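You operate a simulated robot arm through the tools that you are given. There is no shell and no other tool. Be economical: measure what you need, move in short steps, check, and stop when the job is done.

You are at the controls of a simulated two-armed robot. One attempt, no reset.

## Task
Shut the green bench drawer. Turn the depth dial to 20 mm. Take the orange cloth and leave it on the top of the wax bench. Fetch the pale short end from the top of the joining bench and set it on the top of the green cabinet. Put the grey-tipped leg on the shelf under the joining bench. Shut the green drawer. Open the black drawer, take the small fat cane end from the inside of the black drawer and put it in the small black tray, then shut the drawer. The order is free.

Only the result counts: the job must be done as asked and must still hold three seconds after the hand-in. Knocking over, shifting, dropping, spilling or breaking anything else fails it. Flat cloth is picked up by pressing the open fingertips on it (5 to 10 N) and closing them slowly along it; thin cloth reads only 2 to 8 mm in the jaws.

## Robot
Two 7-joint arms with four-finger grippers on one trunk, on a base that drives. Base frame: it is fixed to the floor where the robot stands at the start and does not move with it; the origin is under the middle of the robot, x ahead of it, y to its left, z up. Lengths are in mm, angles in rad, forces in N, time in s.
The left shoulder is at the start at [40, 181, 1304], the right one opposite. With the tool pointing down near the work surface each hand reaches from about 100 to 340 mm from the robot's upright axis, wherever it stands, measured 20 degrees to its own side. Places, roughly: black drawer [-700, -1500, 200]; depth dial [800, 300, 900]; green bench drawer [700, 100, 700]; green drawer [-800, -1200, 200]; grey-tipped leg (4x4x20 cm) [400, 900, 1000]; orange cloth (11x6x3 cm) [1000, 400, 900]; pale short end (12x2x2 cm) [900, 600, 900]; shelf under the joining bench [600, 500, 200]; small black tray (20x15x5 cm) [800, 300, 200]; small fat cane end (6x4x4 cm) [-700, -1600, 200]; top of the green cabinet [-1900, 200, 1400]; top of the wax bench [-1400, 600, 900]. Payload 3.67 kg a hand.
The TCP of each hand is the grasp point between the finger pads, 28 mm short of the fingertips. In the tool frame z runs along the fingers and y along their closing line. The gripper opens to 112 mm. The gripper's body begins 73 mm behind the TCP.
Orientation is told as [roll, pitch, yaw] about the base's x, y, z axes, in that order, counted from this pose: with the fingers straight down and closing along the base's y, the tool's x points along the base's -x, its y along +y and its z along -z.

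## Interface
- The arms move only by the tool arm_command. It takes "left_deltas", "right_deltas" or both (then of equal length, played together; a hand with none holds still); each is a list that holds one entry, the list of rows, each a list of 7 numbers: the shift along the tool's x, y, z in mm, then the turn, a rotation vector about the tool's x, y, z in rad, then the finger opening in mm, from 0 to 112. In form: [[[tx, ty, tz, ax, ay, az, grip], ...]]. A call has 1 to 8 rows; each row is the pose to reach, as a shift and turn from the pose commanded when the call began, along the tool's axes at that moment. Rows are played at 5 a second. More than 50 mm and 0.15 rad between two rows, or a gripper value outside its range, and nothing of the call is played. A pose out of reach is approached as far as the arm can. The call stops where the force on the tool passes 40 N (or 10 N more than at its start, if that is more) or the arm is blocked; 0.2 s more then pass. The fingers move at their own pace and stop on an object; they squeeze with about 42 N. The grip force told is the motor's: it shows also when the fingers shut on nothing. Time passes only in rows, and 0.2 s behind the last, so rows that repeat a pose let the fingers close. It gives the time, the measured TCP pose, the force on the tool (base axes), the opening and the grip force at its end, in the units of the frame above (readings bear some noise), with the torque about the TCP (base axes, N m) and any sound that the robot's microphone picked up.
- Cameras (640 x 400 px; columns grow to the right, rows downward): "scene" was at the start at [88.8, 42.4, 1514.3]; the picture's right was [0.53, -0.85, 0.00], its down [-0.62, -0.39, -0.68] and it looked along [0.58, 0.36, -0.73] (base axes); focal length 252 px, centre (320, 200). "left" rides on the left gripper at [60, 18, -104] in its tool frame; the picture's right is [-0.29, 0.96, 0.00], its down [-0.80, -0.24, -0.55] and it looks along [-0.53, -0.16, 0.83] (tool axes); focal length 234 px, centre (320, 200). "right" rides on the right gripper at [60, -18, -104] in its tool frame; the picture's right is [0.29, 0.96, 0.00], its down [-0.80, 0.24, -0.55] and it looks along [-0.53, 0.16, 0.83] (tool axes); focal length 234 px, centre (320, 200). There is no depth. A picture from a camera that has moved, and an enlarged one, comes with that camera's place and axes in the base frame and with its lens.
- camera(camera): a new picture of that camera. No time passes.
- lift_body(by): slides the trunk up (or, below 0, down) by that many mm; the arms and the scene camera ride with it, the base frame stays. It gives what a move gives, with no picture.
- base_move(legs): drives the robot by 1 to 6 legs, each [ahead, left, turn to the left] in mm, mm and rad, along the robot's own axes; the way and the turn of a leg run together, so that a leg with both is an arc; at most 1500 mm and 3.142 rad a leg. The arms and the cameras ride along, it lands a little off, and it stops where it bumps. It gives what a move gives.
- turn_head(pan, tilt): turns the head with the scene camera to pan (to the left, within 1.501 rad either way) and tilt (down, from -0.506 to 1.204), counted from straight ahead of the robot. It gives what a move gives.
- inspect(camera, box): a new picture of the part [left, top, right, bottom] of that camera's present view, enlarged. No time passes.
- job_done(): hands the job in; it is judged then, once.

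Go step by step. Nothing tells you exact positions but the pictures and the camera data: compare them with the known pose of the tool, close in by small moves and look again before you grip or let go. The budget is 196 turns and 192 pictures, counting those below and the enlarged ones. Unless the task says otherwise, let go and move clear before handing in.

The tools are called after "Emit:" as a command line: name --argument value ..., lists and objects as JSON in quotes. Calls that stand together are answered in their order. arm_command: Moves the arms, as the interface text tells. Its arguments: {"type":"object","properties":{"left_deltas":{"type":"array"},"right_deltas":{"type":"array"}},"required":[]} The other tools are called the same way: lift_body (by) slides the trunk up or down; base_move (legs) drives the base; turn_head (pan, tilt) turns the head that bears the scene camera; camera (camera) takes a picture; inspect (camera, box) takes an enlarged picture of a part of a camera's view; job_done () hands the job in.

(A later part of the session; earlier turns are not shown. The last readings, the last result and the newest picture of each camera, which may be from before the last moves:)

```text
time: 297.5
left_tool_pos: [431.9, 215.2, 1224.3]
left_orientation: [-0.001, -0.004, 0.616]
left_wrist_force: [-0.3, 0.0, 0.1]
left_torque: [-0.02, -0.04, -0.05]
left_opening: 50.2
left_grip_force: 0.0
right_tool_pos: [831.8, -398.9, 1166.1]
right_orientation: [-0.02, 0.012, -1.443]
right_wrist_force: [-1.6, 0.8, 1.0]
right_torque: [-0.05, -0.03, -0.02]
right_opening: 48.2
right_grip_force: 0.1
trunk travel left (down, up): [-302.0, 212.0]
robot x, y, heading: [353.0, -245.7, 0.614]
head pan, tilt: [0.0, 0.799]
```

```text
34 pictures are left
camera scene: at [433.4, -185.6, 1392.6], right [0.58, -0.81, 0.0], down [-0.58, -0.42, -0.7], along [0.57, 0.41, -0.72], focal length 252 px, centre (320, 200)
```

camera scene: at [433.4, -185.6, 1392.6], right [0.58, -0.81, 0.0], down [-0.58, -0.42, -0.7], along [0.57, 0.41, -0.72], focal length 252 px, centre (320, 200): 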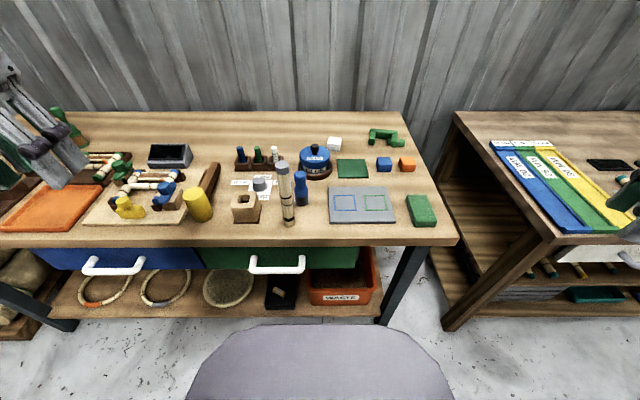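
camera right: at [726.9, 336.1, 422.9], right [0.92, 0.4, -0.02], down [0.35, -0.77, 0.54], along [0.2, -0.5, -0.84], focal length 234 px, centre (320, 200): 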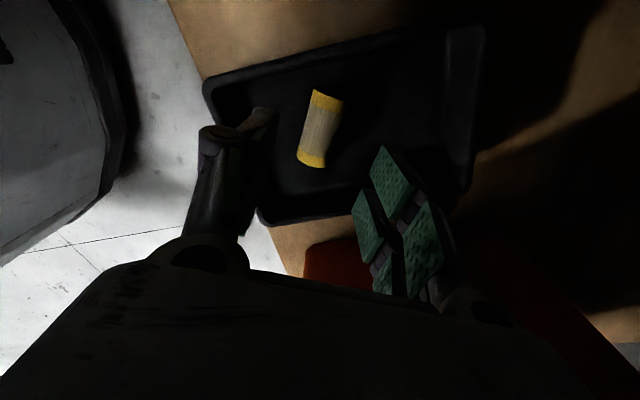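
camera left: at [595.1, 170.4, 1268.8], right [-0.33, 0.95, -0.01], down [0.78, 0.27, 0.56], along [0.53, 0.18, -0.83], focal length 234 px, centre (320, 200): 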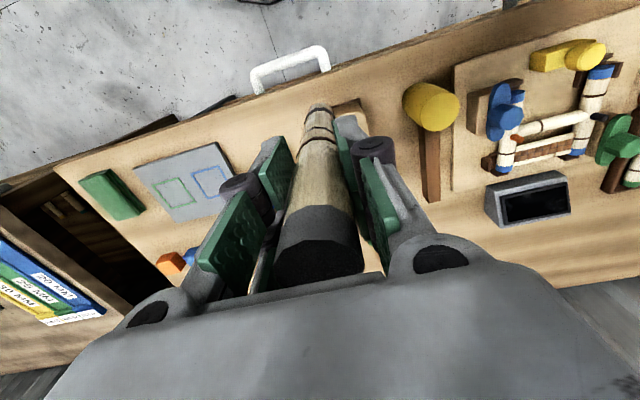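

The leg stands by the brush. Swinging the right hand across above it.

Emit:
arm_command --right_deltas '[[[49, -2, 0, 0, 0, 0, 48], [98, -5, 0, 0, 0, 0, 48], [147, -7, 0, 0, 0, 0, 48], [196, -10, 0, 0, 0, 0, 48], [245, -12, 0, 0, 0, 0, 48], [294, -15, 0, 0, 0, 0, 48], [343, -17, 0, 0, 0, 0, 48], [392, -20, 0, 0, 0, 0, 48]]]'

Emit:
arm_command --right_deltas '[[[49, -2, 0, 0, 0, 0, 48], [98, -5, 0, 0, 0, 0, 48], [146, -7, 0, 0, 0, 0, 48], [146, -7, 0, 0, 0, 0, 48]]]'

Emit:
camera --camera "right"

```text
time: 299.3
left_tool_pos: [432.2, 214.0, 1224.1]
left_orientation: [0.0, -0.004, 0.616]
left_wrist_force: [-1.3, -1.2, 0.4]
left_torque: [0.05, -0.14, -0.01]
left_opening: 49.8
left_grip_force: 0.1
right_tool_pos: [767.1, -25.1, 1178.5]
right_orientation: [-0.001, 0.018, -1.447]
right_wrist_force: [-0.1, 1.6, -6.5]
right_torque: [-0.13, 0.08, 0.01]
right_opening: 48.1
right_grip_force: 0.0
right hand out of reach, approached as far as the arm can: row 8
trunk travel left (down, up): [-302.0, 212.0]
robot x, y, heading: [354.5, -242.9, 0.619]
head pan, tilt: [0.0, 0.799]
```

```text
time: 300.3
left_tool_pos: [432.0, 214.1, 1224.2]
left_orientation: [-0.001, -0.003, 0.619]
left_wrist_force: [0.1, 1.2, -1.4]
left_torque: [-0.02, 0.02, 0.0]
left_opening: 49.8
left_grip_force: 0.0
right_tool_pos: [777.3, -13.2, 1171.8]
right_orientation: [-0.023, 0.014, -1.444]
right_wrist_force: [-0.7, 0.1, 1.1]
right_torque: [0.05, 0.0, 0.0]
right_opening: 48.1
right_grip_force: 0.0
right hand out of reach, approached as far as the arm can: row 1, 2, 3, 4
trunk travel left (down, up): [-302.0, 212.0]
robot x, y, heading: [352.2, -247.2, 0.62]
head pan, tilt: [0.0, 0.799]
```

```text
33 pictures are left
camera right: at [753.2, 41.1, 1277.2], right [0.91, 0.41, -0.02], down [0.35, -0.77, 0.54], along [0.21, -0.5, -0.84], focal length 234 px, centre (320, 200)
```

right: 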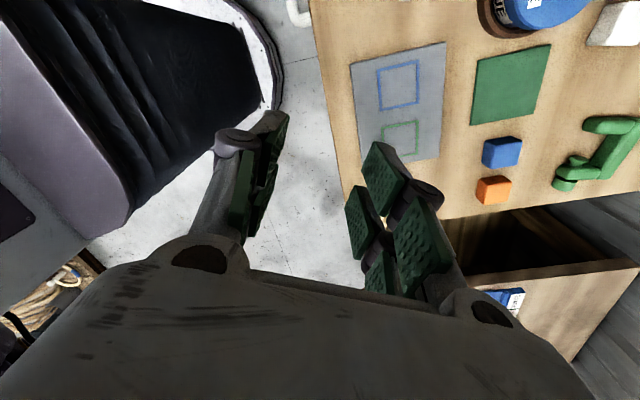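

The right hand is short inward, so the base shifts left 140 and ahead 48 to put it over the leg.

Emit:
base_move --legs '[[48, 138, -0.004]]'

Emit:
camera --camera "right"

```text
time: 301.7
left_tool_pos: [397.5, 348.4, 1225.3]
left_orientation: [0.0, -0.003, 0.613]
left_wrist_force: [-0.5, 0.0, -0.3]
left_torque: [-0.02, 0.0, 0.0]
left_opening: 49.9
left_grip_force: 0.0
right_tool_pos: [743.0, 120.8, 1170.8]
right_orientation: [-0.022, 0.015, -1.447]
right_wrist_force: [0.3, -0.3, -0.2]
right_torque: [0.01, -0.01, -0.02]
right_opening: 48.1
right_grip_force: 0.0
trunk travel left (down, up): [-302.0, 212.0]
robot x, y, heading: [315.7, -109.3, 0.617]
head pan, tilt: [0.0, 0.799]
```

```text
32 pictures are left
camera right: at [718.0, 175.3, 1276.7], right [0.91, 0.4, -0.02], down [0.35, -0.77, 0.54], along [0.2, -0.5, -0.84], focal length 234 px, centre (320, 200)
```

right: 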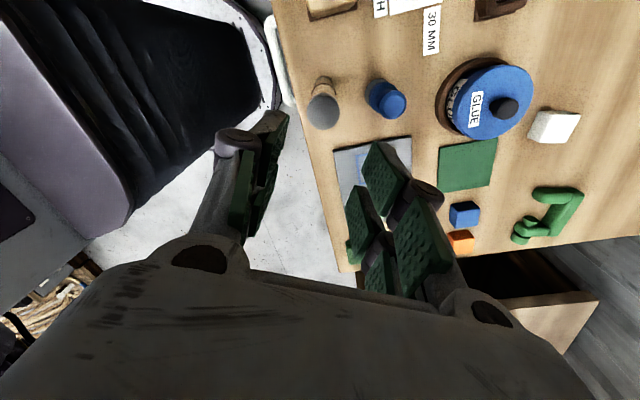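

Leg top measured at (735, 132), 12 mm from the hand axis. Correcting with a small tilt fix and lowering to just above it.

Emit:
arm_command --right_deltas '[[[6, -3, 20, -0.011, 0, 0, 52], [12, -5, 45, -0.022, 0, 0, 52], [12, -4, 80, -0.022, 0, 0, 52]]]'

Emit:
camera --camera "right"

```text
time: 302.5
left_tool_pos: [399.1, 350.5, 1224.0]
left_orientation: [0.0, -0.004, 0.613]
left_wrist_force: [-0.5, 0.4, -0.5]
left_torque: [0.01, 0.02, 0.04]
left_opening: 49.9
left_grip_force: 0.0
right_tool_pos: [730.9, 128.6, 1094.3]
right_orientation: [-0.002, 0.017, -1.447]
right_wrist_force: [-0.6, 0.6, -0.7]
right_torque: [0.01, 0.02, 0.0]
right_opening: 51.6
right_grip_force: 0.1
right hand out of reach, approached as far as the arm can: row 1, 2, 3
trunk travel left (down, up): [-302.0, 212.0]
robot x, y, heading: [317.6, -109.3, 0.617]
head pan, tilt: [0.0, 0.799]
```

```text
31 pictures are left
camera right: at [704.7, 183.8, 1200.9], right [0.91, 0.4, 0.0], down [0.34, -0.77, 0.54], along [0.22, -0.49, -0.84], focal length 234 px, centre (320, 200)
```

right: 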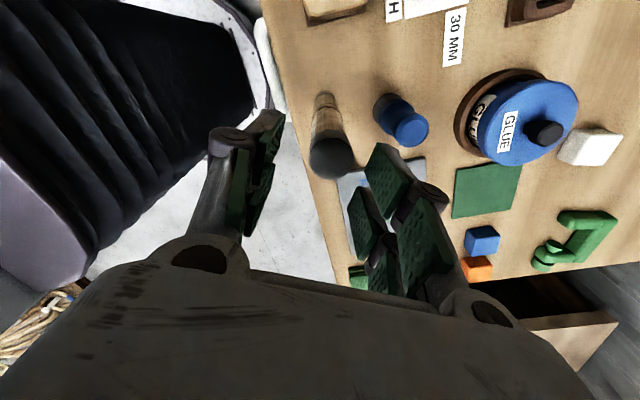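

Only 7 mm short in the ahead direction; I'll nudge the base ahead 7 mm, then descend around the leg and grip.

Emit:
base_move --legs '[[8, 0, 0]]'

Emit:
arm_command --right_deltas '[[[0, 0, 15, 0, 0, 0, 52], [0, 0, 30, 0, 0, 0, 52]]]'

Emit:
camera --camera "right"

```text
time: 303.2
left_tool_pos: [402.5, 352.5, 1225.3]
left_orientation: [-0.001, -0.005, 0.613]
left_wrist_force: [-0.7, -0.1, 0.7]
left_torque: [0.0, -0.02, 0.0]
left_opening: 49.9
left_grip_force: 0.1
right_tool_pos: [734.8, 131.2, 1096.4]
right_orientation: [0.001, 0.016, -1.447]
right_wrist_force: [0.0, 0.3, -0.1]
right_torque: [0.01, -0.04, 0.01]
right_opening: 51.9
right_grip_force: 0.0
trunk travel left (down, up): [-302.0, 212.0]
robot x, y, heading: [317.2, -104.1, 0.617]
head pan, tilt: [0.0, 0.799]
```

```text
time: 303.8
left_tool_pos: [404.2, 352.9, 1224.6]
left_orientation: [-0.002, -0.003, 0.613]
left_wrist_force: [0.3, -0.7, -0.1]
left_torque: [0.0, -0.02, -0.02]
left_opening: 50.1
left_grip_force: 0.2
right_tool_pos: [736.6, 131.2, 1065.3]
right_orientation: [0.0, 0.017, -1.447]
right_wrist_force: [-0.1, 0.2, -0.3]
right_torque: [0.02, 0.02, 0.0]
right_opening: 51.9
right_grip_force: 0.0
trunk travel left (down, up): [-302.0, 212.0]
robot x, y, heading: [322.0, -107.3, 0.619]
head pan, tilt: [0.0, 0.799]
```

```text
30 pictures are left
camera right: at [710.4, 187.1, 1171.6], right [0.91, 0.4, 0.0], down [0.34, -0.77, 0.54], along [0.22, -0.49, -0.84], focal length 234 px, centre (320, 200)
```

right: 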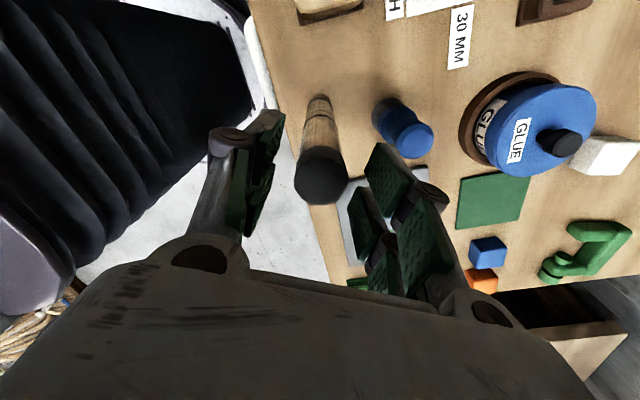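

Well centred. Descend 52 mm and close.

Emit:
arm_command --right_deltas '[[[0, 0, 20, 0, 0, 0, 52], [0, 0, 40, 0, 0, 0, 52], [0, 0, 52, 0, 0, 0, 52], [0, 0, 52, 0, 0, 0, 40], [0, 0, 52, 0, 0, 0, 30], [0, 0, 52, 0, 0, 0, 20], [0, 0, 52, 0, 0, 0, 20]]]'

Emit:
arm_command --right_deltas '[[[0, 0, -15, 0, 0, 0, 20], [0, 0, -45, 0, 0, 0, 20], [0, 0, -90, 0, 0, 0, 20], [0, 0, -130, 0, 0, 0, 20]]]'

Emit:
camera --camera "scene"

```text
time: 305.4
left_tool_pos: [403.8, 354.0, 1223.9]
left_orientation: [-0.001, -0.002, 0.612]
left_wrist_force: [0.9, 0.3, -0.5]
left_torque: [0.04, 0.03, 0.0]
left_opening: 49.9
left_grip_force: 0.0
right_tool_pos: [737.2, 129.2, 1012.4]
right_orientation: [-0.003, 0.018, -1.447]
right_wrist_force: [-2.2, 0.9, 3.3]
right_torque: [0.18, 0.17, 0.06]
right_opening: 29.3
right_grip_force: 42.4
right hand out of reach, approached as far as the arm can: row 3, 4, 5, 6, 7
trunk travel left (down, up): [-302.0, 212.0]
robot x, y, heading: [325.8, -107.1, 0.613]
head pan, tilt: [0.0, 0.799]
```

```text
time: 306.4
left_tool_pos: [403.5, 353.8, 1225.5]
left_orientation: [0.0, -0.003, 0.612]
left_wrist_force: [0.2, 0.0, 0.3]
left_torque: [-0.02, -0.03, 0.01]
left_opening: 50.1
left_grip_force: 0.1
right_tool_pos: [737.6, 124.2, 1147.5]
right_orientation: [-0.003, 0.016, -1.446]
right_wrist_force: [-0.3, 0.4, 0.1]
right_torque: [0.01, 0.0, 0.03]
right_opening: 29.2
right_grip_force: 42.6
trunk travel left (down, up): [-302.0, 212.0]
robot x, y, heading: [323.0, -104.3, 0.619]
head pan, tilt: [0.0, 0.799]
```

```text
29 pictures are left
camera scene: at [404.7, -46.5, 1392.5], right [0.58, -0.81, 0.0], down [-0.58, -0.42, -0.7], along [0.57, 0.4, -0.72], focal length 252 px, centre (320, 200)
```

scene: 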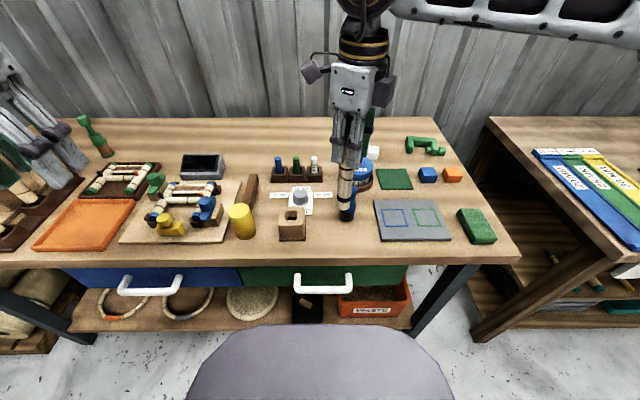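

The right hand has the leg. Back off from the bench, slide left, and lower the trunk.

Emit:
base_move --legs '[[-350, 0, 0], [0, 375, 0]]'

Emit:
lift_body --by -300

Emit:
arm_command --right_deltas '[[[-26, 18, 20, 0, 0, 0, 20], [-52, 36, 50, 0, 0, 0, 20], [-78, 54, 85, 0, 0, 0, 20], [-104, 72, 120, 0, 0, 0, 20], [-104, 72, 165, 0, 0, 0, 20], [-104, 72, 210, 0, 0, 0, 20], [-104, 72, 255, 0, 0, 0, 20], [-104, 72, 300, 0, 0, 0, 20]]]'

Emit:
camera --camera "scene"

```text
time: 310.8
left_tool_pos: [-97.0, 459.8, 1224.3]
left_orientation: [-0.001, -0.002, 0.603]
left_wrist_force: [0.2, 0.3, 0.1]
left_torque: [0.0, 0.01, 0.02]
left_opening: 50.3
left_grip_force: 0.1
right_tool_pos: [234.7, 226.3, 1146.9]
right_orientation: [-0.003, 0.015, -1.459]
right_wrist_force: [-0.1, 0.3, -1.1]
right_torque: [0.01, -0.02, -0.04]
right_opening: 28.9
right_grip_force: 42.0
trunk travel left (down, up): [-302.0, 212.0]
robot x, y, heading: [-184.2, -1.0, 0.608]
head pan, tilt: [0.0, 0.799]
```

```text
time: 313.8
left_tool_pos: [-98.2, 458.7, 925.7]
left_orientation: [0.001, -0.001, 0.604]
left_wrist_force: [-0.1, -0.4, 0.4]
left_torque: [-0.01, 0.01, 0.02]
left_opening: 49.6
left_grip_force: 0.1
right_tool_pos: [234.6, 225.2, 848.1]
right_orientation: [-0.001, 0.015, -1.457]
right_wrist_force: [0.9, 0.4, -0.2]
right_torque: [-0.03, 0.01, 0.0]
right_opening: 28.6
right_grip_force: 41.8
trunk travel left (down, up): [-2.0, 512.0]
robot x, y, heading: [-182.0, 0.1, 0.606]
head pan, tilt: [0.0, 0.799]
```

```text
time: 315.6
left_tool_pos: [-96.6, 458.5, 925.5]
left_orientation: [0.0, -0.002, 0.604]
left_wrist_force: [0.1, -0.5, 0.4]
left_torque: [0.01, 0.03, 0.02]
left_opening: 50.0
left_grip_force: 0.0
right_tool_pos: [318.1, 136.1, 546.0]
right_orientation: [-0.001, 0.017, -1.458]
right_wrist_force: [0.8, -0.3, -0.8]
right_torque: [0.01, 0.01, 0.0]
right_opening: 29.0
right_grip_force: 42.2
trunk travel left (down, up): [-2.0, 512.0]
robot x, y, heading: [-182.9, -0.7, 0.605]
head pan, tilt: [0.0, 0.799]
```

```text
28 pictures are left
camera scene: at [-99.5, 58.5, 1093.6], right [0.57, -0.82, 0.0], down [-0.59, -0.41, -0.7], along [0.57, 0.4, -0.72], focal length 252 px, centre (320, 200)
```

scene: 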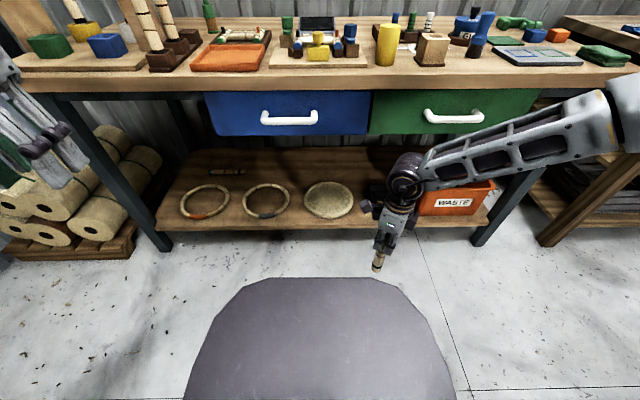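

The right arm goes down well. Lower to just above shelf height, extend forward, and check the arm shape.

Emit:
arm_command --right_deltas '[[[0, 0, 45, 0, 0, 0, 20], [0, 0, 90, 0, 0, 0, 20], [0, 0, 130, 0, 0, 0, 20], [0, 0, 155, 0, 0, 0, 20], [12, 22, 155, 0, 0, 0, 20], [24, 44, 155, 0, 0, 0, 20], [36, 66, 155, 0, 0, 0, 20]]]'

Emit:
base_move --legs '[[150, 0, 0.009]]'

Emit:
camera --camera "scene"

```text
time: 317.2
left_tool_pos: [-97.7, 458.7, 925.8]
left_orientation: [0.002, -0.003, 0.604]
left_wrist_force: [0.4, -0.9, 0.4]
left_torque: [0.0, -0.03, 0.01]
left_opening: 50.0
left_grip_force: 0.0
right_tool_pos: [369.7, 111.7, 468.3]
right_orientation: [-0.002, 0.014, -1.459]
right_wrist_force: [1.2, -0.3, -0.3]
right_torque: [0.0, -0.02, 0.01]
right_opening: 28.9
right_grip_force: 41.3
right hand out of reach, approached as far as the arm can: row 2, 3, 4, 5, 6, 7
trunk travel left (down, up): [-2.0, 512.0]
robot x, y, heading: [-183.5, 3.5, 0.608]
head pan, tilt: [0.0, 0.799]
```

```text
time: 318.6
left_tool_pos: [25.1, 547.4, 924.5]
left_orientation: [0.0, -0.001, 0.607]
left_wrist_force: [0.2, 0.1, -1.0]
left_torque: [0.02, 0.0, 0.0]
left_opening: 49.9
left_grip_force: 0.0
right_tool_pos: [492.1, 201.9, 469.8]
right_orientation: [0.0, 0.015, -1.451]
right_wrist_force: [0.7, -0.1, -1.2]
right_torque: [0.0, 0.04, -0.01]
right_opening: 28.8
right_grip_force: 41.4
trunk travel left (down, up): [-2.0, 512.0]
robot x, y, heading: [-59.9, 88.2, 0.615]
head pan, tilt: [0.0, 0.799]
```

```text
27 pictures are left
camera scene: at [24.7, 146.5, 1093.5], right [0.58, -0.82, 0.0], down [-0.59, -0.41, -0.7], along [0.57, 0.4, -0.72], focal length 252 px, centre (320, 200)
```

scene: 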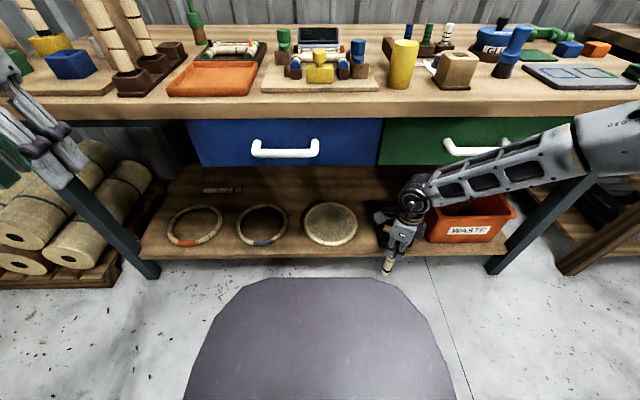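

The right elbow is now also riding high after that inward reach. I'll re-set its posture: raise, swing the hand far out to the right, come back in, and lower again close in front.

Emit:
arm_command --right_deltas '[[[-6, -11, -46, 0, 0, 0, 20], [-12, -22, -92, 0, 0, 0, 20], [-18, -33, -138, 0, 0, 0, 20], [-24, -44, -184, 0, 0, 0, 20], [-30, -55, -230, 0, 0, 0, 20], [-36, -66, -276, 0, 0, 0, 20], [-42, -77, -322, 0, 0, 0, 20], [-47, -88, -368, 0, 0, 0, 20]]]'

Emit:
arm_command --right_deltas '[[[-38, 20, 0, 0, 0, 0, 20], [-76, 40, 0, 0, 0, 0, 20], [-114, 60, 0, 0, 0, 0, 20], [-152, 80, 0, 0, 0, 0, 20], [-190, 101, 0, 0, 0, 0, 20], [-228, 121, 0, 0, 0, 0, 20], [-266, 141, 0, 0, 0, 0, 20], [-302, 161, 0, 0, 0, 0, 20]]]'

Emit:
camera --camera "scene"

```text
time: 320.4
left_tool_pos: [24.1, 545.7, 925.2]
left_orientation: [0.0, -0.004, 0.608]
left_wrist_force: [0.8, -0.2, -0.3]
left_torque: [-0.03, -0.02, 0.03]
left_opening: 49.8
left_grip_force: 0.1
right_tool_pos: [408.1, 136.4, 838.7]
right_orientation: [-0.001, 0.016, -1.452]
right_wrist_force: [-0.3, 0.7, -1.0]
right_torque: [0.04, -0.02, 0.06]
right_opening: 28.7
right_grip_force: 42.0
trunk travel left (down, up): [-2.0, 512.0]
robot x, y, heading: [-61.3, 89.3, 0.612]
head pan, tilt: [0.0, 0.799]
```

```text
time: 322.2
left_tool_pos: [24.6, 546.1, 926.6]
left_orientation: [-0.002, -0.003, 0.606]
left_wrist_force: [0.2, -0.2, -0.2]
left_torque: [0.03, 0.04, 0.0]
left_opening: 49.9
left_grip_force: 0.2
right_tool_pos: [609.2, -143.1, 832.2]
right_orientation: [-0.002, 0.016, -1.451]
right_wrist_force: [0.3, 0.5, -0.6]
right_torque: [-0.01, 0.0, 0.0]
right_opening: 28.4
right_grip_force: 41.8
trunk travel left (down, up): [-2.0, 512.0]
robot x, y, heading: [-60.4, 85.7, 0.611]
head pan, tilt: [0.0, 0.799]
```

```text
26 pictures are left
camera scene: at [24.0, 145.2, 1093.7], right [0.58, -0.82, 0.0], down [-0.59, -0.41, -0.7], along [0.57, 0.4, -0.72], focal length 252 px, centre (320, 200)
```

scene: 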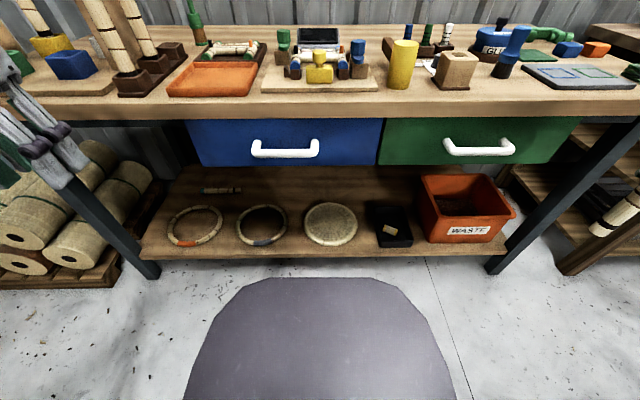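

Now inward again at shoulder height and down, as it went the first time.

Emit:
arm_command --right_deltas '[[[43, -23, 0, 0, 0, 0, 20], [86, -46, 0, 0, 0, 0, 20], [129, -69, 0, 0, 0, 0, 20], [172, -92, 0, 0, 0, 0, 20], [215, -115, 0, 0, 0, 0, 20], [258, -138, 0, 0, 0, 0, 20], [300, -161, 0, 0, 0, 0, 20], [341, -182, 0, 0, 0, 0, 20]]]'

Emit:
arm_command --right_deltas '[[[0, 0, 47, 0, 0, 0, 20], [0, 0, 94, 0, 0, 0, 20], [0, 0, 141, 0, 0, 0, 20], [0, 0, 188, 0, 0, 0, 20], [0, 0, 235, 0, 0, 0, 20], [0, 0, 282, 0, 0, 0, 20], [0, 0, 329, 0, 0, 0, 20], [0, 0, 376, 0, 0, 0, 20]]]'

```text
time: 324.0
left_tool_pos: [23.9, 546.3, 925.9]
left_orientation: [-0.002, -0.002, 0.606]
left_wrist_force: [0.0, 0.1, -1.1]
left_torque: [-0.03, -0.02, 0.01]
left_opening: 49.9
left_grip_force: 0.0
right_tool_pos: [385.8, 178.9, 837.3]
right_orientation: [-0.001, 0.016, -1.453]
right_wrist_force: [-0.1, 0.5, -1.0]
right_torque: [-0.05, -0.01, 0.03]
right_opening: 28.3
right_grip_force: 42.3
trunk travel left (down, up): [-2.0, 512.0]
robot x, y, heading: [-56.5, 87.1, 0.609]
head pan, tilt: [0.0, 0.799]
```

```text
time: 325.8
left_tool_pos: [25.4, 546.4, 926.9]
left_orientation: [0.001, -0.002, 0.608]
left_wrist_force: [0.0, 0.0, -0.5]
left_torque: [0.04, 0.02, 0.03]
left_opening: 49.8
left_grip_force: 0.2
right_tool_pos: [386.1, 184.2, 462.2]
right_orientation: [-0.002, 0.017, -1.452]
right_wrist_force: [-0.2, -0.3, 0.1]
right_torque: [-0.03, 0.01, -0.01]
right_opening: 28.2
right_grip_force: 41.5
trunk travel left (down, up): [-2.0, 512.0]
robot x, y, heading: [-60.0, 87.2, 0.61]
head pan, tilt: [0.0, 0.799]
```

No complaint this time. Continue down to z≈390 and then extend forward.

Emit:
arm_command --right_deltas '[[[0, 0, 40, 0, 0, 0, 20], [0, 0, 75, 0, 0, 0, 20], [12, 22, 75, 0, 0, 0, 20], [24, 44, 75, 0, 0, 0, 20], [36, 66, 75, 0, 0, 0, 20], [47, 88, 75, 0, 0, 0, 20], [58, 110, 75, 0, 0, 0, 20], [68, 128, 75, 0, 0, 0, 20]]]'

Emit:
camera --camera "scene"

```text
time: 327.6
left_tool_pos: [25.5, 545.4, 926.5]
left_orientation: [0.0, -0.002, 0.607]
left_wrist_force: [-0.4, -0.3, 0.3]
left_torque: [0.02, 0.0, -0.02]
left_opening: 49.9
left_grip_force: 0.0
right_tool_pos: [489.0, 196.5, 462.5]
right_orientation: [0.0, 0.016, -1.453]
right_wrist_force: [0.6, -1.1, -0.8]
right_torque: [-0.03, -0.04, 0.01]
right_opening: 28.3
right_grip_force: 41.9
right hand out of reach, approached as far as the arm can: row 1, 2, 3, 4, 5, 6, 7, 8
trunk travel left (down, up): [-2.0, 512.0]
robot x, y, heading: [-60.3, 86.8, 0.617]
head pan, tilt: [0.0, 0.799]
```

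```text
25 pictures are left
camera scene: at [23.8, 145.7, 1093.6], right [0.58, -0.82, 0.0], down [-0.59, -0.41, -0.7], along [0.57, 0.4, -0.72], focal length 252 px, centre (320, 200)
```

scene: 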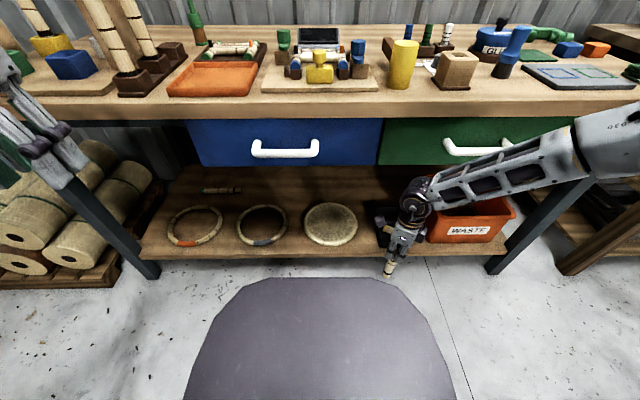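

Still elbow-high. I recall it became elbow-low after the hand had been well above shoulder height, so I'll lift the hand high and outward, bring it in high, then lower.

Emit:
arm_command --right_deltas '[[[-6, -11, -47, 0, 0, 0, 20], [-12, -22, -94, 0, 0, 0, 20], [-18, -33, -141, 0, 0, 0, 20], [-24, -44, -188, 0, 0, 0, 20], [-30, -55, -235, 0, 0, 0, 20], [-36, -66, -282, 0, 0, 0, 20], [-42, -77, -329, 0, 0, 0, 20], [-47, -88, -374, 0, 0, 0, 20]]]'

Emit:
arm_command --right_deltas '[[[-30, 16, -30, 0, 0, 0, 20], [-60, 32, -60, 0, 0, 0, 20], [-90, 48, -90, 0, 0, 0, 20], [-120, 64, -120, 0, 0, 0, 20], [-150, 80, -150, 0, 0, 0, 20], [-180, 96, -180, 0, 0, 0, 20], [-210, 112, -210, 0, 0, 0, 20], [-240, 128, -240, 0, 0, 0, 20]]]'

Emit:
arm_command --right_deltas '[[[0, 0, -40, 0, 0, 0, 20], [0, 0, -80, 0, 0, 0, 20], [0, 0, -120, 0, 0, 0, 20]]]'

Emit:
turn_head --pan -0.7 --tilt 0.3

Emit:
camera --camera "scene"

```text
time: 329.4
left_tool_pos: [24.2, 545.1, 927.6]
left_orientation: [-0.001, -0.004, 0.608]
left_wrist_force: [-0.9, -0.8, 0.4]
left_torque: [0.0, -0.01, 0.02]
left_opening: 50.1
left_grip_force: 0.1
right_tool_pos: [410.0, 134.0, 834.4]
right_orientation: [0.0, 0.017, -1.453]
right_wrist_force: [1.2, 0.3, 0.0]
right_torque: [-0.01, 0.02, -0.01]
right_opening: 28.4
right_grip_force: 41.9
trunk travel left (down, up): [-2.0, 512.0]
robot x, y, heading: [-61.1, 90.3, 0.611]
head pan, tilt: [0.0, 0.799]
```

```text
time: 331.2
left_tool_pos: [24.8, 545.7, 926.2]
left_orientation: [0.0, -0.004, 0.607]
left_wrist_force: [0.0, 0.3, -0.7]
left_torque: [0.04, -0.01, 0.0]
left_opening: 50.3
left_grip_force: 0.0
right_tool_pos: [565.0, -97.9, 1066.4]
right_orientation: [-0.001, 0.017, -1.45]
right_wrist_force: [-1.0, 0.3, -0.8]
right_torque: [-0.01, -0.03, 0.02]
right_opening: 28.0
right_grip_force: 42.3
trunk travel left (down, up): [-2.0, 512.0]
robot x, y, heading: [-60.2, 86.1, 0.615]
head pan, tilt: [0.0, 0.799]
```

```text
time: 332.0
left_tool_pos: [25.0, 545.2, 925.6]
left_orientation: [0.001, -0.004, 0.609]
left_wrist_force: [0.7, 0.4, -0.1]
left_torque: [0.02, 0.04, 0.02]
left_opening: 50.0
left_grip_force: 0.0
right_tool_pos: [567.8, -96.9, 1153.8]
right_orientation: [0.002, 0.019, -1.452]
right_wrist_force: [0.9, -0.9, -1.0]
right_torque: [0.05, -0.01, 0.03]
right_opening: 27.8
right_grip_force: 41.5
right hand out of reach, approached as far as the arm can: row 3
trunk travel left (down, up): [-2.0, 512.0]
robot x, y, heading: [-58.3, 87.0, 0.614]
head pan, tilt: [0.0, 0.799]
```

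```text
time: 333.1
left_tool_pos: [23.6, 545.4, 925.5]
left_orientation: [0.0, -0.004, 0.607]
left_wrist_force: [-0.2, 0.2, 0.5]
left_torque: [0.0, 0.0, 0.01]
left_opening: 50.2
left_grip_force: 0.0
right_tool_pos: [568.2, -95.8, 1153.6]
right_orientation: [0.004, 0.016, -1.453]
right_wrist_force: [-0.3, 0.1, -1.1]
right_torque: [0.03, 0.0, 0.02]
right_opening: 27.6
right_grip_force: 42.2
trunk travel left (down, up): [-2.0, 512.0]
robot x, y, heading: [-61.6, 86.4, 0.614]
head pan, tilt: [-0.7, 0.3]
```

```text
24 pictures are left
camera scene: at [50.7, 91.3, 1138.0], right [-0.09, -1.0, 0.0], down [-0.3, 0.03, -0.96], along [0.95, -0.08, -0.3], focal length 252 px, centre (320, 200)
```

scene: 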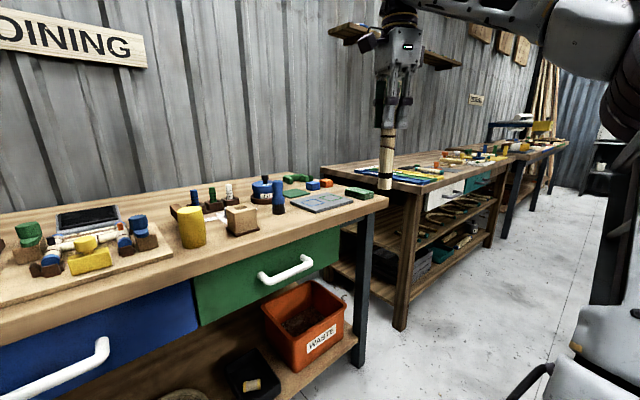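

The elbow posture is stubborn. Alternative: reach sideways – with my right side toward the bench the arm can hang outward. I'll test here in free space how low the right hand gets far out to the side.

Emit:
arm_command --right_deltas '[[[-27, -25, 30, 0, 0, 0, 20], [-55, -50, 60, 0, 0, 0, 20], [-82, -75, 90, 0, 0, 0, 20], [-110, -100, 120, 0, 0, 0, 20], [-137, -125, 150, 0, 0, 0, 20], [-165, -150, 180, 0, 0, 0, 20], [-192, -175, 210, 0, 0, 0, 20], [-220, -200, 240, 0, 0, 0, 20]]]'

Emit:
arm_command --right_deltas '[[[0, 0, 47, 0, 0, 0, 20], [0, 0, 94, 0, 0, 0, 20], [0, 0, 141, 0, 0, 0, 20], [0, 0, 188, 0, 0, 0, 20], [0, 0, 235, 0, 0, 0, 20], [0, 0, 282, 0, 0, 0, 20], [0, 0, 329, 0, 0, 0, 20], [0, 0, 376, 0, 0, 0, 20]]]'

Emit:
arm_command --right_deltas '[[[0, 0, 45, 0, 0, 0, 20], [0, 0, 90, 0, 0, 0, 20], [0, 0, 135, 0, 0, 0, 20], [0, 0, 175, 0, 0, 0, 20]]]'

Emit:
turn_head --pan -1.2 --tilt 0.6

Emit:
camera --camera "scene"

```text
time: 334.9
left_tool_pos: [22.7, 545.2, 926.4]
left_orientation: [0.001, -0.004, 0.608]
left_wrist_force: [0.3, -1.2, 0.2]
left_torque: [0.0, -0.02, -0.02]
left_opening: 49.8
left_grip_force: 0.2
right_tool_pos: [395.1, -330.1, 913.5]
right_orientation: [-0.001, 0.017, -1.45]
right_wrist_force: [-0.4, 0.3, -0.2]
right_torque: [0.01, -0.03, 0.01]
right_opening: 27.5
right_grip_force: 41.7
trunk travel left (down, up): [-2.0, 512.0]
robot x, y, heading: [-59.0, 88.9, 0.614]
head pan, tilt: [-0.7, 0.3]
```

```text
time: 336.9
left_tool_pos: [25.4, 546.7, 926.3]
left_orientation: [-0.001, -0.003, 0.606]
left_wrist_force: [-0.8, 1.2, -0.5]
left_torque: [-0.01, -0.01, -0.03]
left_opening: 50.2
left_grip_force: 0.1
right_tool_pos: [484.6, -252.5, 589.4]
right_orientation: [0.323, 0.19, -1.417]
right_wrist_force: [0.5, -0.2, -0.3]
right_torque: [0.01, 0.03, -0.01]
right_opening: 27.6
right_grip_force: 42.3
right hand out of reach, approached as far as the arm can: row 5, 6
trunk travel left (down, up): [-2.0, 512.0]
robot x, y, heading: [-56.5, 85.7, 0.614]
head pan, tilt: [-0.7, 0.3]
stopped in row 8 (right hand): the arm was blocked; the commanded pose is now the measured one
```

```text
time: 337.9
left_tool_pos: [26.0, 546.4, 926.6]
left_orientation: [0.001, -0.002, 0.607]
left_wrist_force: [0.6, 0.0, -0.1]
left_torque: [-0.04, 0.02, -0.01]
left_opening: 50.2
left_grip_force: 0.0
right_tool_pos: [534.4, -212.8, 426.0]
right_orientation: [0.323, 0.191, -1.418]
right_wrist_force: [0.2, 0.7, -1.0]
right_torque: [0.0, -0.01, -0.01]
right_opening: 27.4
right_grip_force: 41.8
trunk travel left (down, up): [-2.0, 512.0]
robot x, y, heading: [-60.4, 87.9, 0.611]
head pan, tilt: [-0.7, 0.3]
```

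```text
time: 338.8
left_tool_pos: [24.3, 545.9, 926.3]
left_orientation: [0.0, -0.002, 0.609]
left_wrist_force: [0.0, 0.4, 0.5]
left_torque: [-0.02, -0.01, -0.01]
left_opening: 50.0
left_grip_force: 0.0
right_tool_pos: [533.4, -213.6, 425.3]
right_orientation: [0.323, 0.188, -1.417]
right_wrist_force: [0.4, 0.0, -0.4]
right_torque: [-0.04, 0.0, 0.04]
right_opening: 27.8
right_grip_force: 42.5
trunk travel left (down, up): [-2.0, 512.0]
robot x, y, heading: [-60.0, 86.9, 0.612]
head pan, tilt: [-1.201, 0.6]
```

```text
23 pictures are left
camera scene: at [31.4, 50.2, 1110.6], right [-0.55, -0.83, 0.0], down [-0.47, 0.31, -0.83], along [0.69, -0.46, -0.56], focal length 252 px, centre (320, 200)
```

scene: 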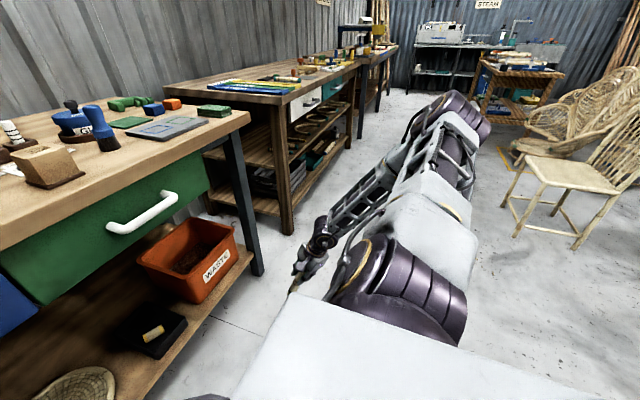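

The arm flipped into the elbow-out posture I wanted. The tool is tilted now; I'll straighten it and bring the hand back inward while low.

Emit:
arm_command --right_deltas '[[[0, 0, -10, 0.11, -0.06, 0, 20], [0, 0, -20, 0.22, -0.13, 0, 20], [0, 0, -20, 0.323, -0.19, 0, 20]]]'

Emit:
arm_command --right_deltas '[[[40, -10, 0, 0, 0, 0, 20], [80, -20, 0, 0, 0, 0, 20], [120, -30, 0, 0, 0, 0, 20], [160, -40, 0, 0, 0, 0, 20], [200, -50, 0, 0, 0, 0, 20]]]'

```text
time: 339.6
left_tool_pos: [25.0, 546.3, 924.7]
left_orientation: [-0.001, -0.004, 0.607]
left_wrist_force: [0.7, 0.5, 0.3]
left_torque: [0.01, 0.0, 0.0]
left_opening: 50.0
left_grip_force: 0.1
right_tool_pos: [531.3, -218.0, 444.6]
right_orientation: [-0.004, 0.001, -1.446]
right_wrist_force: [0.5, 1.2, -0.4]
right_torque: [-0.01, 0.0, 0.01]
right_opening: 27.5
right_grip_force: 42.2
trunk travel left (down, up): [-2.0, 512.0]
robot x, y, heading: [-57.2, 88.4, 0.61]
head pan, tilt: [-1.201, 0.6]
```

```text
time: 340.8
left_tool_pos: [25.1, 546.6, 925.3]
left_orientation: [-0.002, -0.002, 0.61]
left_wrist_force: [0.5, 0.1, 0.2]
left_torque: [-0.03, 0.0, 0.0]
left_opening: 50.1
left_grip_force: 0.1
right_tool_pos: [454.8, -23.3, 448.9]
right_orientation: [-0.003, 0.001, -1.448]
right_wrist_force: [1.4, 0.2, -0.1]
right_torque: [0.0, 0.02, -0.02]
right_opening: 27.6
right_grip_force: 42.0
trunk travel left (down, up): [-2.0, 512.0]
robot x, y, heading: [-58.3, 87.2, 0.613]
head pan, tilt: [-1.201, 0.6]
```

Orientation is straight and no complaints. Continuing inward, forward and down to carry height.

Emit:
arm_command --right_deltas '[[[40, 0, 10, 0, 0, 0, 20], [80, 0, 20, 0, 0, 0, 20], [120, 1, 30, 0, 0, 0, 20], [160, 1, 42, 0, 0, 0, 20], [200, 2, 54, 0, 0, 0, 20], [238, 2, 62, 0, 0, 0, 20]]]'

Emit:
turn_head --pan 0 --tilt 0.75

Emit:
camera --camera "scene"

```text
time: 342.2
left_tool_pos: [24.5, 546.6, 925.7]
left_orientation: [0.0, -0.002, 0.608]
left_wrist_force: [0.0, -0.5, 0.3]
left_torque: [-0.02, -0.03, -0.01]
left_opening: 50.1
left_grip_force: 0.1
right_tool_pos: [429.3, 213.9, 383.9]
right_orientation: [-0.004, 0.002, -1.45]
right_wrist_force: [-0.2, 0.8, -0.4]
right_torque: [-0.03, -0.01, 0.0]
right_opening: 27.7
right_grip_force: 42.6
trunk travel left (down, up): [-2.0, 512.0]
robot x, y, heading: [-55.5, 90.3, 0.615]
head pan, tilt: [-1.201, 0.6]
```

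```text
time: 343.6
left_tool_pos: [24.6, 546.0, 925.9]
left_orientation: [0.001, -0.003, 0.607]
left_wrist_force: [0.4, -0.1, -0.4]
left_torque: [0.0, 0.0, 0.0]
left_opening: 50.0
left_grip_force: 0.1
right_tool_pos: [428.3, 213.3, 383.9]
right_orientation: [-0.002, 0.001, -1.45]
right_wrist_force: [0.0, 0.7, -1.2]
right_torque: [-0.04, -0.01, 0.02]
right_opening: 27.7
right_grip_force: 42.0
trunk travel left (down, up): [-2.0, 512.0]
robot x, y, heading: [-60.4, 86.0, 0.609]
head pan, tilt: [0.0, 0.75]
```

```text
22 pictures are left
camera scene: at [25.7, 146.9, 1097.7], right [0.57, -0.82, 0.0], down [-0.56, -0.39, -0.73], along [0.6, 0.42, -0.68], focal length 252 px, centre (320, 200)
```

scene: 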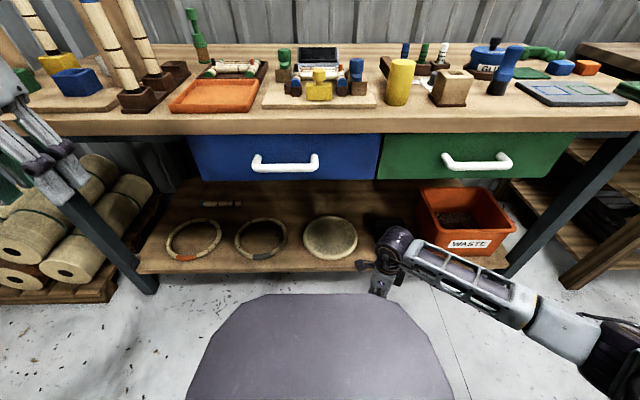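

The elbow is low now. Extend 80 mm, raise slightly for clearance, and drive in toward the gap between the plate and the tray.

Emit:
arm_command --right_deltas '[[[10, 18, -15, 0, 0, 0, 20], [20, 36, -15, 0, 0, 0, 20], [30, 54, -15, 0, 0, 0, 20], [38, 71, -15, 0, 0, 0, 20]]]'

Emit:
base_move --legs '[[110, 0, 0.004]]'

Emit:
camera --camera "right"

Emit:
camera --camera "scene"

```text
time: 344.6
left_tool_pos: [24.4, 547.0, 926.1]
left_orientation: [0.001, -0.001, 0.608]
left_wrist_force: [0.5, 0.0, 0.1]
left_torque: [-0.01, -0.05, 0.01]
left_opening: 49.9
left_grip_force: 0.0
right_tool_pos: [493.8, 258.2, 400.2]
right_orientation: [-0.005, 0.001, -1.447]
right_wrist_force: [-0.5, -0.5, -1.5]
right_torque: [0.01, -0.03, -0.01]
right_opening: 27.6
right_grip_force: 42.3
trunk travel left (down, up): [-2.0, 512.0]
robot x, y, heading: [-54.9, 86.3, 0.612]
head pan, tilt: [0.0, 0.75]
```

```text
time: 345.8
left_tool_pos: [107.7, 608.0, 924.7]
left_orientation: [-0.001, -0.002, 0.615]
left_wrist_force: [1.2, 0.8, 0.2]
left_torque: [-0.03, 0.03, 0.0]
left_opening: 50.1
left_grip_force: 0.1
right_tool_pos: [580.9, 323.0, 398.0]
right_orientation: [-0.005, 0.002, -1.443]
right_wrist_force: [-0.1, -0.3, -1.2]
right_torque: [-0.02, -0.03, -0.03]
right_opening: 27.4
right_grip_force: 42.3
trunk travel left (down, up): [-2.0, 512.0]
robot x, y, heading: [23.1, 147.0, 0.62]
head pan, tilt: [0.0, 0.75]
```

```text
21 pictures are left
camera right: at [552.5, 378.6, 503.6], right [0.91, 0.41, -0.01], down [0.34, -0.76, 0.55], along [0.22, -0.51, -0.83], focal length 234 px, centre (320, 200)
```

right: 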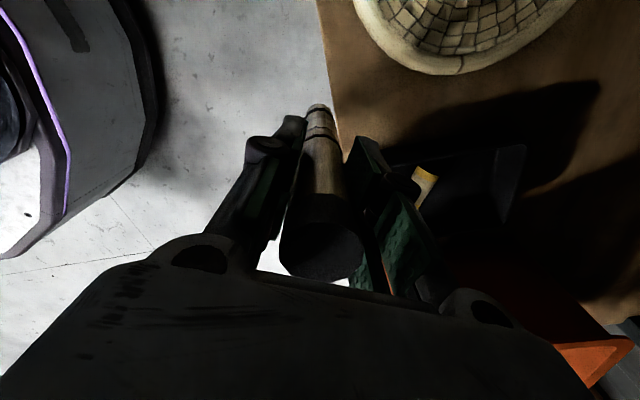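

```text
20 pictures are left
camera scene: at [112.2, 209.0, 1097.5], right [0.58, -0.81, 0.0], down [-0.56, -0.4, -0.73], along [0.59, 0.42, -0.68], focal length 252 px, centre (320, 200)
```

scene: 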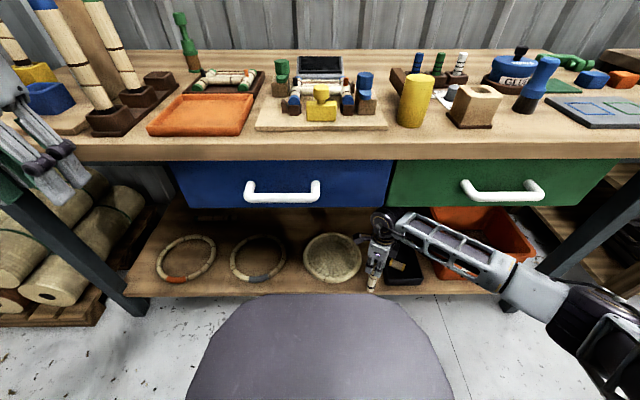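

The leg's foot is just in front of the shelf edge (n≈675). Driving 55 mm further puts it in the gap; then I lower to contact.

Emit:
base_move --legs '[[55, 0, -0.004]]'

Emit:
arm_command --right_deltas '[[[0, 0, 8, 0, 0, 0, 20], [0, 0, 16, 0, 0, 0, 20], [0, 0, 24, 0, 0, 0, 20]]]'

Emit:
camera --camera "right"

Emit:
inspect --camera "scene" --box '[280, 190, 460, 320]'

```text
time: 346.7
left_tool_pos: [153.9, 638.4, 925.2]
left_orientation: [0.0, 0.002, 0.608]
left_wrist_force: [0.5, -0.5, -0.3]
left_torque: [-0.01, 0.08, -0.02]
left_opening: 50.0
left_grip_force: 0.0
right_tool_pos: [624.2, 350.6, 398.9]
right_orientation: [-0.005, 0.001, -1.448]
right_wrist_force: [0.2, -0.8, -0.8]
right_torque: [0.03, 0.06, 0.02]
right_opening: 27.9
right_grip_force: 41.9
trunk travel left (down, up): [-2.0, 512.0]
robot x, y, heading: [70.4, 179.2, 0.615]
head pan, tilt: [0.0, 0.75]
```

```text
time: 347.5
left_tool_pos: [154.2, 639.3, 925.4]
left_orientation: [0.001, -0.002, 0.608]
left_wrist_force: [0.7, 0.6, -0.3]
left_torque: [-0.04, 0.0, -0.02]
left_opening: 50.1
left_grip_force: 0.1
right_tool_pos: [624.1, 350.9, 376.1]
right_orientation: [-0.005, 0.002, -1.446]
right_wrist_force: [0.4, 1.0, -0.8]
right_torque: [0.0, -0.04, 0.01]
right_opening: 27.3
right_grip_force: 41.7
trunk travel left (down, up): [-2.0, 512.0]
robot x, y, heading: [70.6, 181.3, 0.61]
head pan, tilt: [0.0, 0.75]
```

```text
19 pictures are left
camera right: at [596.8, 407.9, 480.4], right [0.91, 0.4, 0.0], down [0.34, -0.76, 0.55], along [0.22, -0.51, -0.83], focal length 234 px, centre (320, 200)
```

right: 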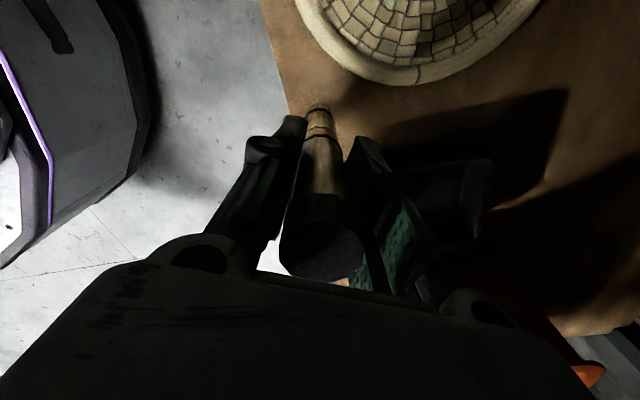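

```text
3.08 times, centred on (370, 255) of scene
camera zoom: at [155.8, 239.1, 1097.6], right [0.58, -0.82, 0.0], down [-0.56, -0.39, -0.73], along [0.6, 0.42, -0.68], focal length 774 px, centre (166, 31)
```

zoom: 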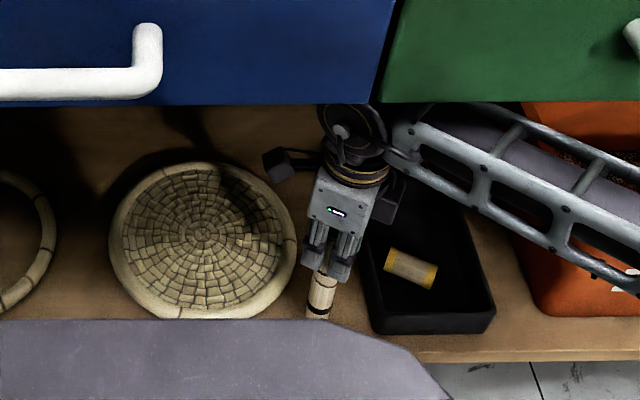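

Leg sits in the gap. Small steps down to contact.

Emit:
arm_command --right_deltas '[[[0, 0, 4, 0, 0, 0, 20], [0, 0, 8, 0, 0, 0, 20], [0, 0, 11, 0, 0, 0, 20], [0, 0, 14, 0, 0, 0, 20], [0, 0, 17, 0, 0, 0, 20], [0, 0, 20, 0, 0, 0, 20], [0, 0, 23, 0, 0, 0, 20]]]'

```text
time: 349.1
left_tool_pos: [154.6, 638.5, 925.9]
left_orientation: [0.0, -0.001, 0.609]
left_wrist_force: [0.9, 0.0, -0.3]
left_torque: [0.03, 0.01, -0.02]
left_opening: 50.0
left_grip_force: 0.0
right_tool_pos: [622.7, 351.3, 352.1]
right_orientation: [-0.004, 0.001, -1.447]
right_wrist_force: [0.5, 0.3, -0.3]
right_torque: [0.02, 0.01, 0.0]
right_opening: 27.6
right_grip_force: 42.1
trunk travel left (down, up): [-2.0, 512.0]
robot x, y, heading: [70.1, 183.5, 0.618]
head pan, tilt: [0.0, 0.75]
```

Emit:
arm_command --right_deltas '[[[0, 0, 3, 0, 0, 0, 20], [0, 0, 5, 0, 0, 0, 20], [0, 0, 7, 0, 0, 0, 20], [0, 0, 9, 0, 0, 0, 20], [0, 0, 11, 0, 0, 0, 20], [0, 0, 13, 0, 0, 0, 20], [0, 0, 15, 0, 0, 0, 20], [0, 0, 17, 0, 0, 0, 20]]]'

```text
time: 350.8
left_tool_pos: [154.1, 637.2, 926.1]
left_orientation: [0.0, -0.004, 0.608]
left_wrist_force: [-0.1, -0.1, 0.2]
left_torque: [-0.01, 0.0, 0.01]
left_opening: 49.9
left_grip_force: 0.0
right_tool_pos: [625.2, 351.6, 342.7]
right_orientation: [0.0, 0.007, -1.448]
right_wrist_force: [-3.9, -6.2, 19.3]
right_torque: [-0.81, 0.64, -0.02]
right_opening: 27.5
right_grip_force: 42.6
trunk travel left (down, up): [-2.0, 512.0]
robot x, y, heading: [73.6, 178.7, 0.613]
head pan, tilt: [0.0, 0.75]
stopped in row 8 (right hand): the force on the tool passed its limit at 41 N (the readings are from after the stop); the commanded pose is now the measured one
```

Contact and vertical. Ease up a little and open slowly.

Emit:
arm_command --right_deltas '[[[0, 0, -3, 0, 0, 0, 20], [0, 0, -2, 0, -0.004, 0, 20], [0, 0, -2, 0, -0.004, 0, 29], [0, 0, -2, 0, -0.004, 0, 33], [0, 0, -2, 0, -0.004, 0, 40], [0, 0, -2, 0, -0.004, 0, 50], [0, 0, -2, 0, -0.004, 0, 50]]]'

Emit:
inspect --camera "scene" --box '[320, 210, 420, 310]'

```text
time: 352.4
left_tool_pos: [154.3, 638.0, 925.9]
left_orientation: [-0.001, -0.001, 0.607]
left_wrist_force: [0.1, 0.3, 0.3]
left_torque: [-0.02, -0.02, 0.0]
left_opening: 50.0
left_grip_force: 0.1
right_tool_pos: [624.4, 351.8, 341.0]
right_orientation: [-0.002, 0.004, -1.447]
right_wrist_force: [0.0, 0.5, -0.2]
right_torque: [0.01, 0.0, 0.01]
right_opening: 50.0
right_grip_force: 0.0
trunk travel left (down, up): [-2.0, 512.0]
robot x, y, heading: [73.0, 177.7, 0.611]
head pan, tilt: [0.0, 0.75]
```

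```text
4.00 times, centred on (370, 260) of scene
camera zoom: at [155.5, 238.8, 1097.7], right [0.58, -0.82, 0.0], down [-0.56, -0.39, -0.73], along [0.6, 0.42, -0.68], focal length 1006 px, centre (120, -40)
```

zoom: 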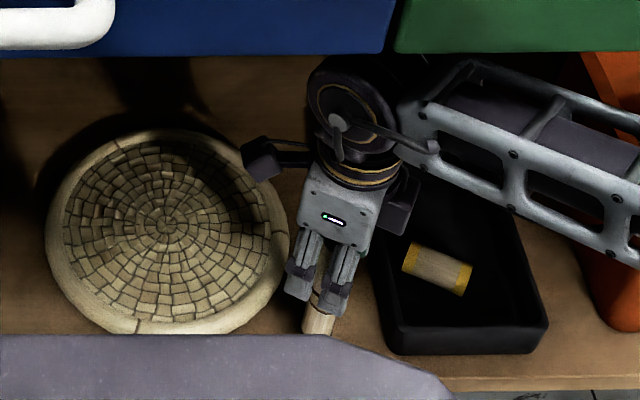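

The leg stands. There's little headroom under the drawer, so I'll slide the open fingers out sideways (toward the tray side, well above its rim), then back out.

Emit:
arm_command --right_deltas '[[[-8, 0, 0, 0, 0, 0, 56], [-20, 0, 0, 0, 0, 0, 56], [-32, 0, 0, 0, 0, 0, 56], [-45, 0, 0, 0, 0, 0, 56], [-60, 0, 0, 0, 0, 0, 56]]]'

Emit:
inspect --camera "scene" --box '[320, 210, 420, 310]'

```text
time: 353.6
left_tool_pos: [154.2, 639.0, 925.2]
left_orientation: [-0.001, -0.002, 0.61]
left_wrist_force: [-0.1, 0.1, -0.7]
left_torque: [0.0, 0.02, -0.01]
left_opening: 49.7
left_grip_force: 0.0
right_tool_pos: [633.0, 292.4, 343.9]
right_orientation: [-0.002, 0.003, -1.446]
right_wrist_force: [-0.3, -0.2, 0.2]
right_torque: [0.02, 0.0, 0.0]
right_opening: 56.2
right_grip_force: 0.1
trunk travel left (down, up): [-2.0, 512.0]
robot x, y, heading: [71.7, 179.7, 0.609]
head pan, tilt: [0.0, 0.75]
```

```text
4.00 times, centred on (370, 260) of scene
camera zoom: at [155.6, 238.7, 1097.7], right [0.58, -0.82, 0.0], down [-0.56, -0.39, -0.73], along [0.6, 0.42, -0.68], focal length 1006 px, centre (120, -40)
```

zoom: 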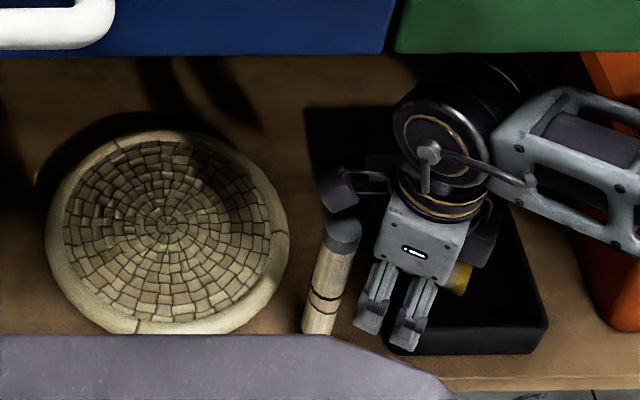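

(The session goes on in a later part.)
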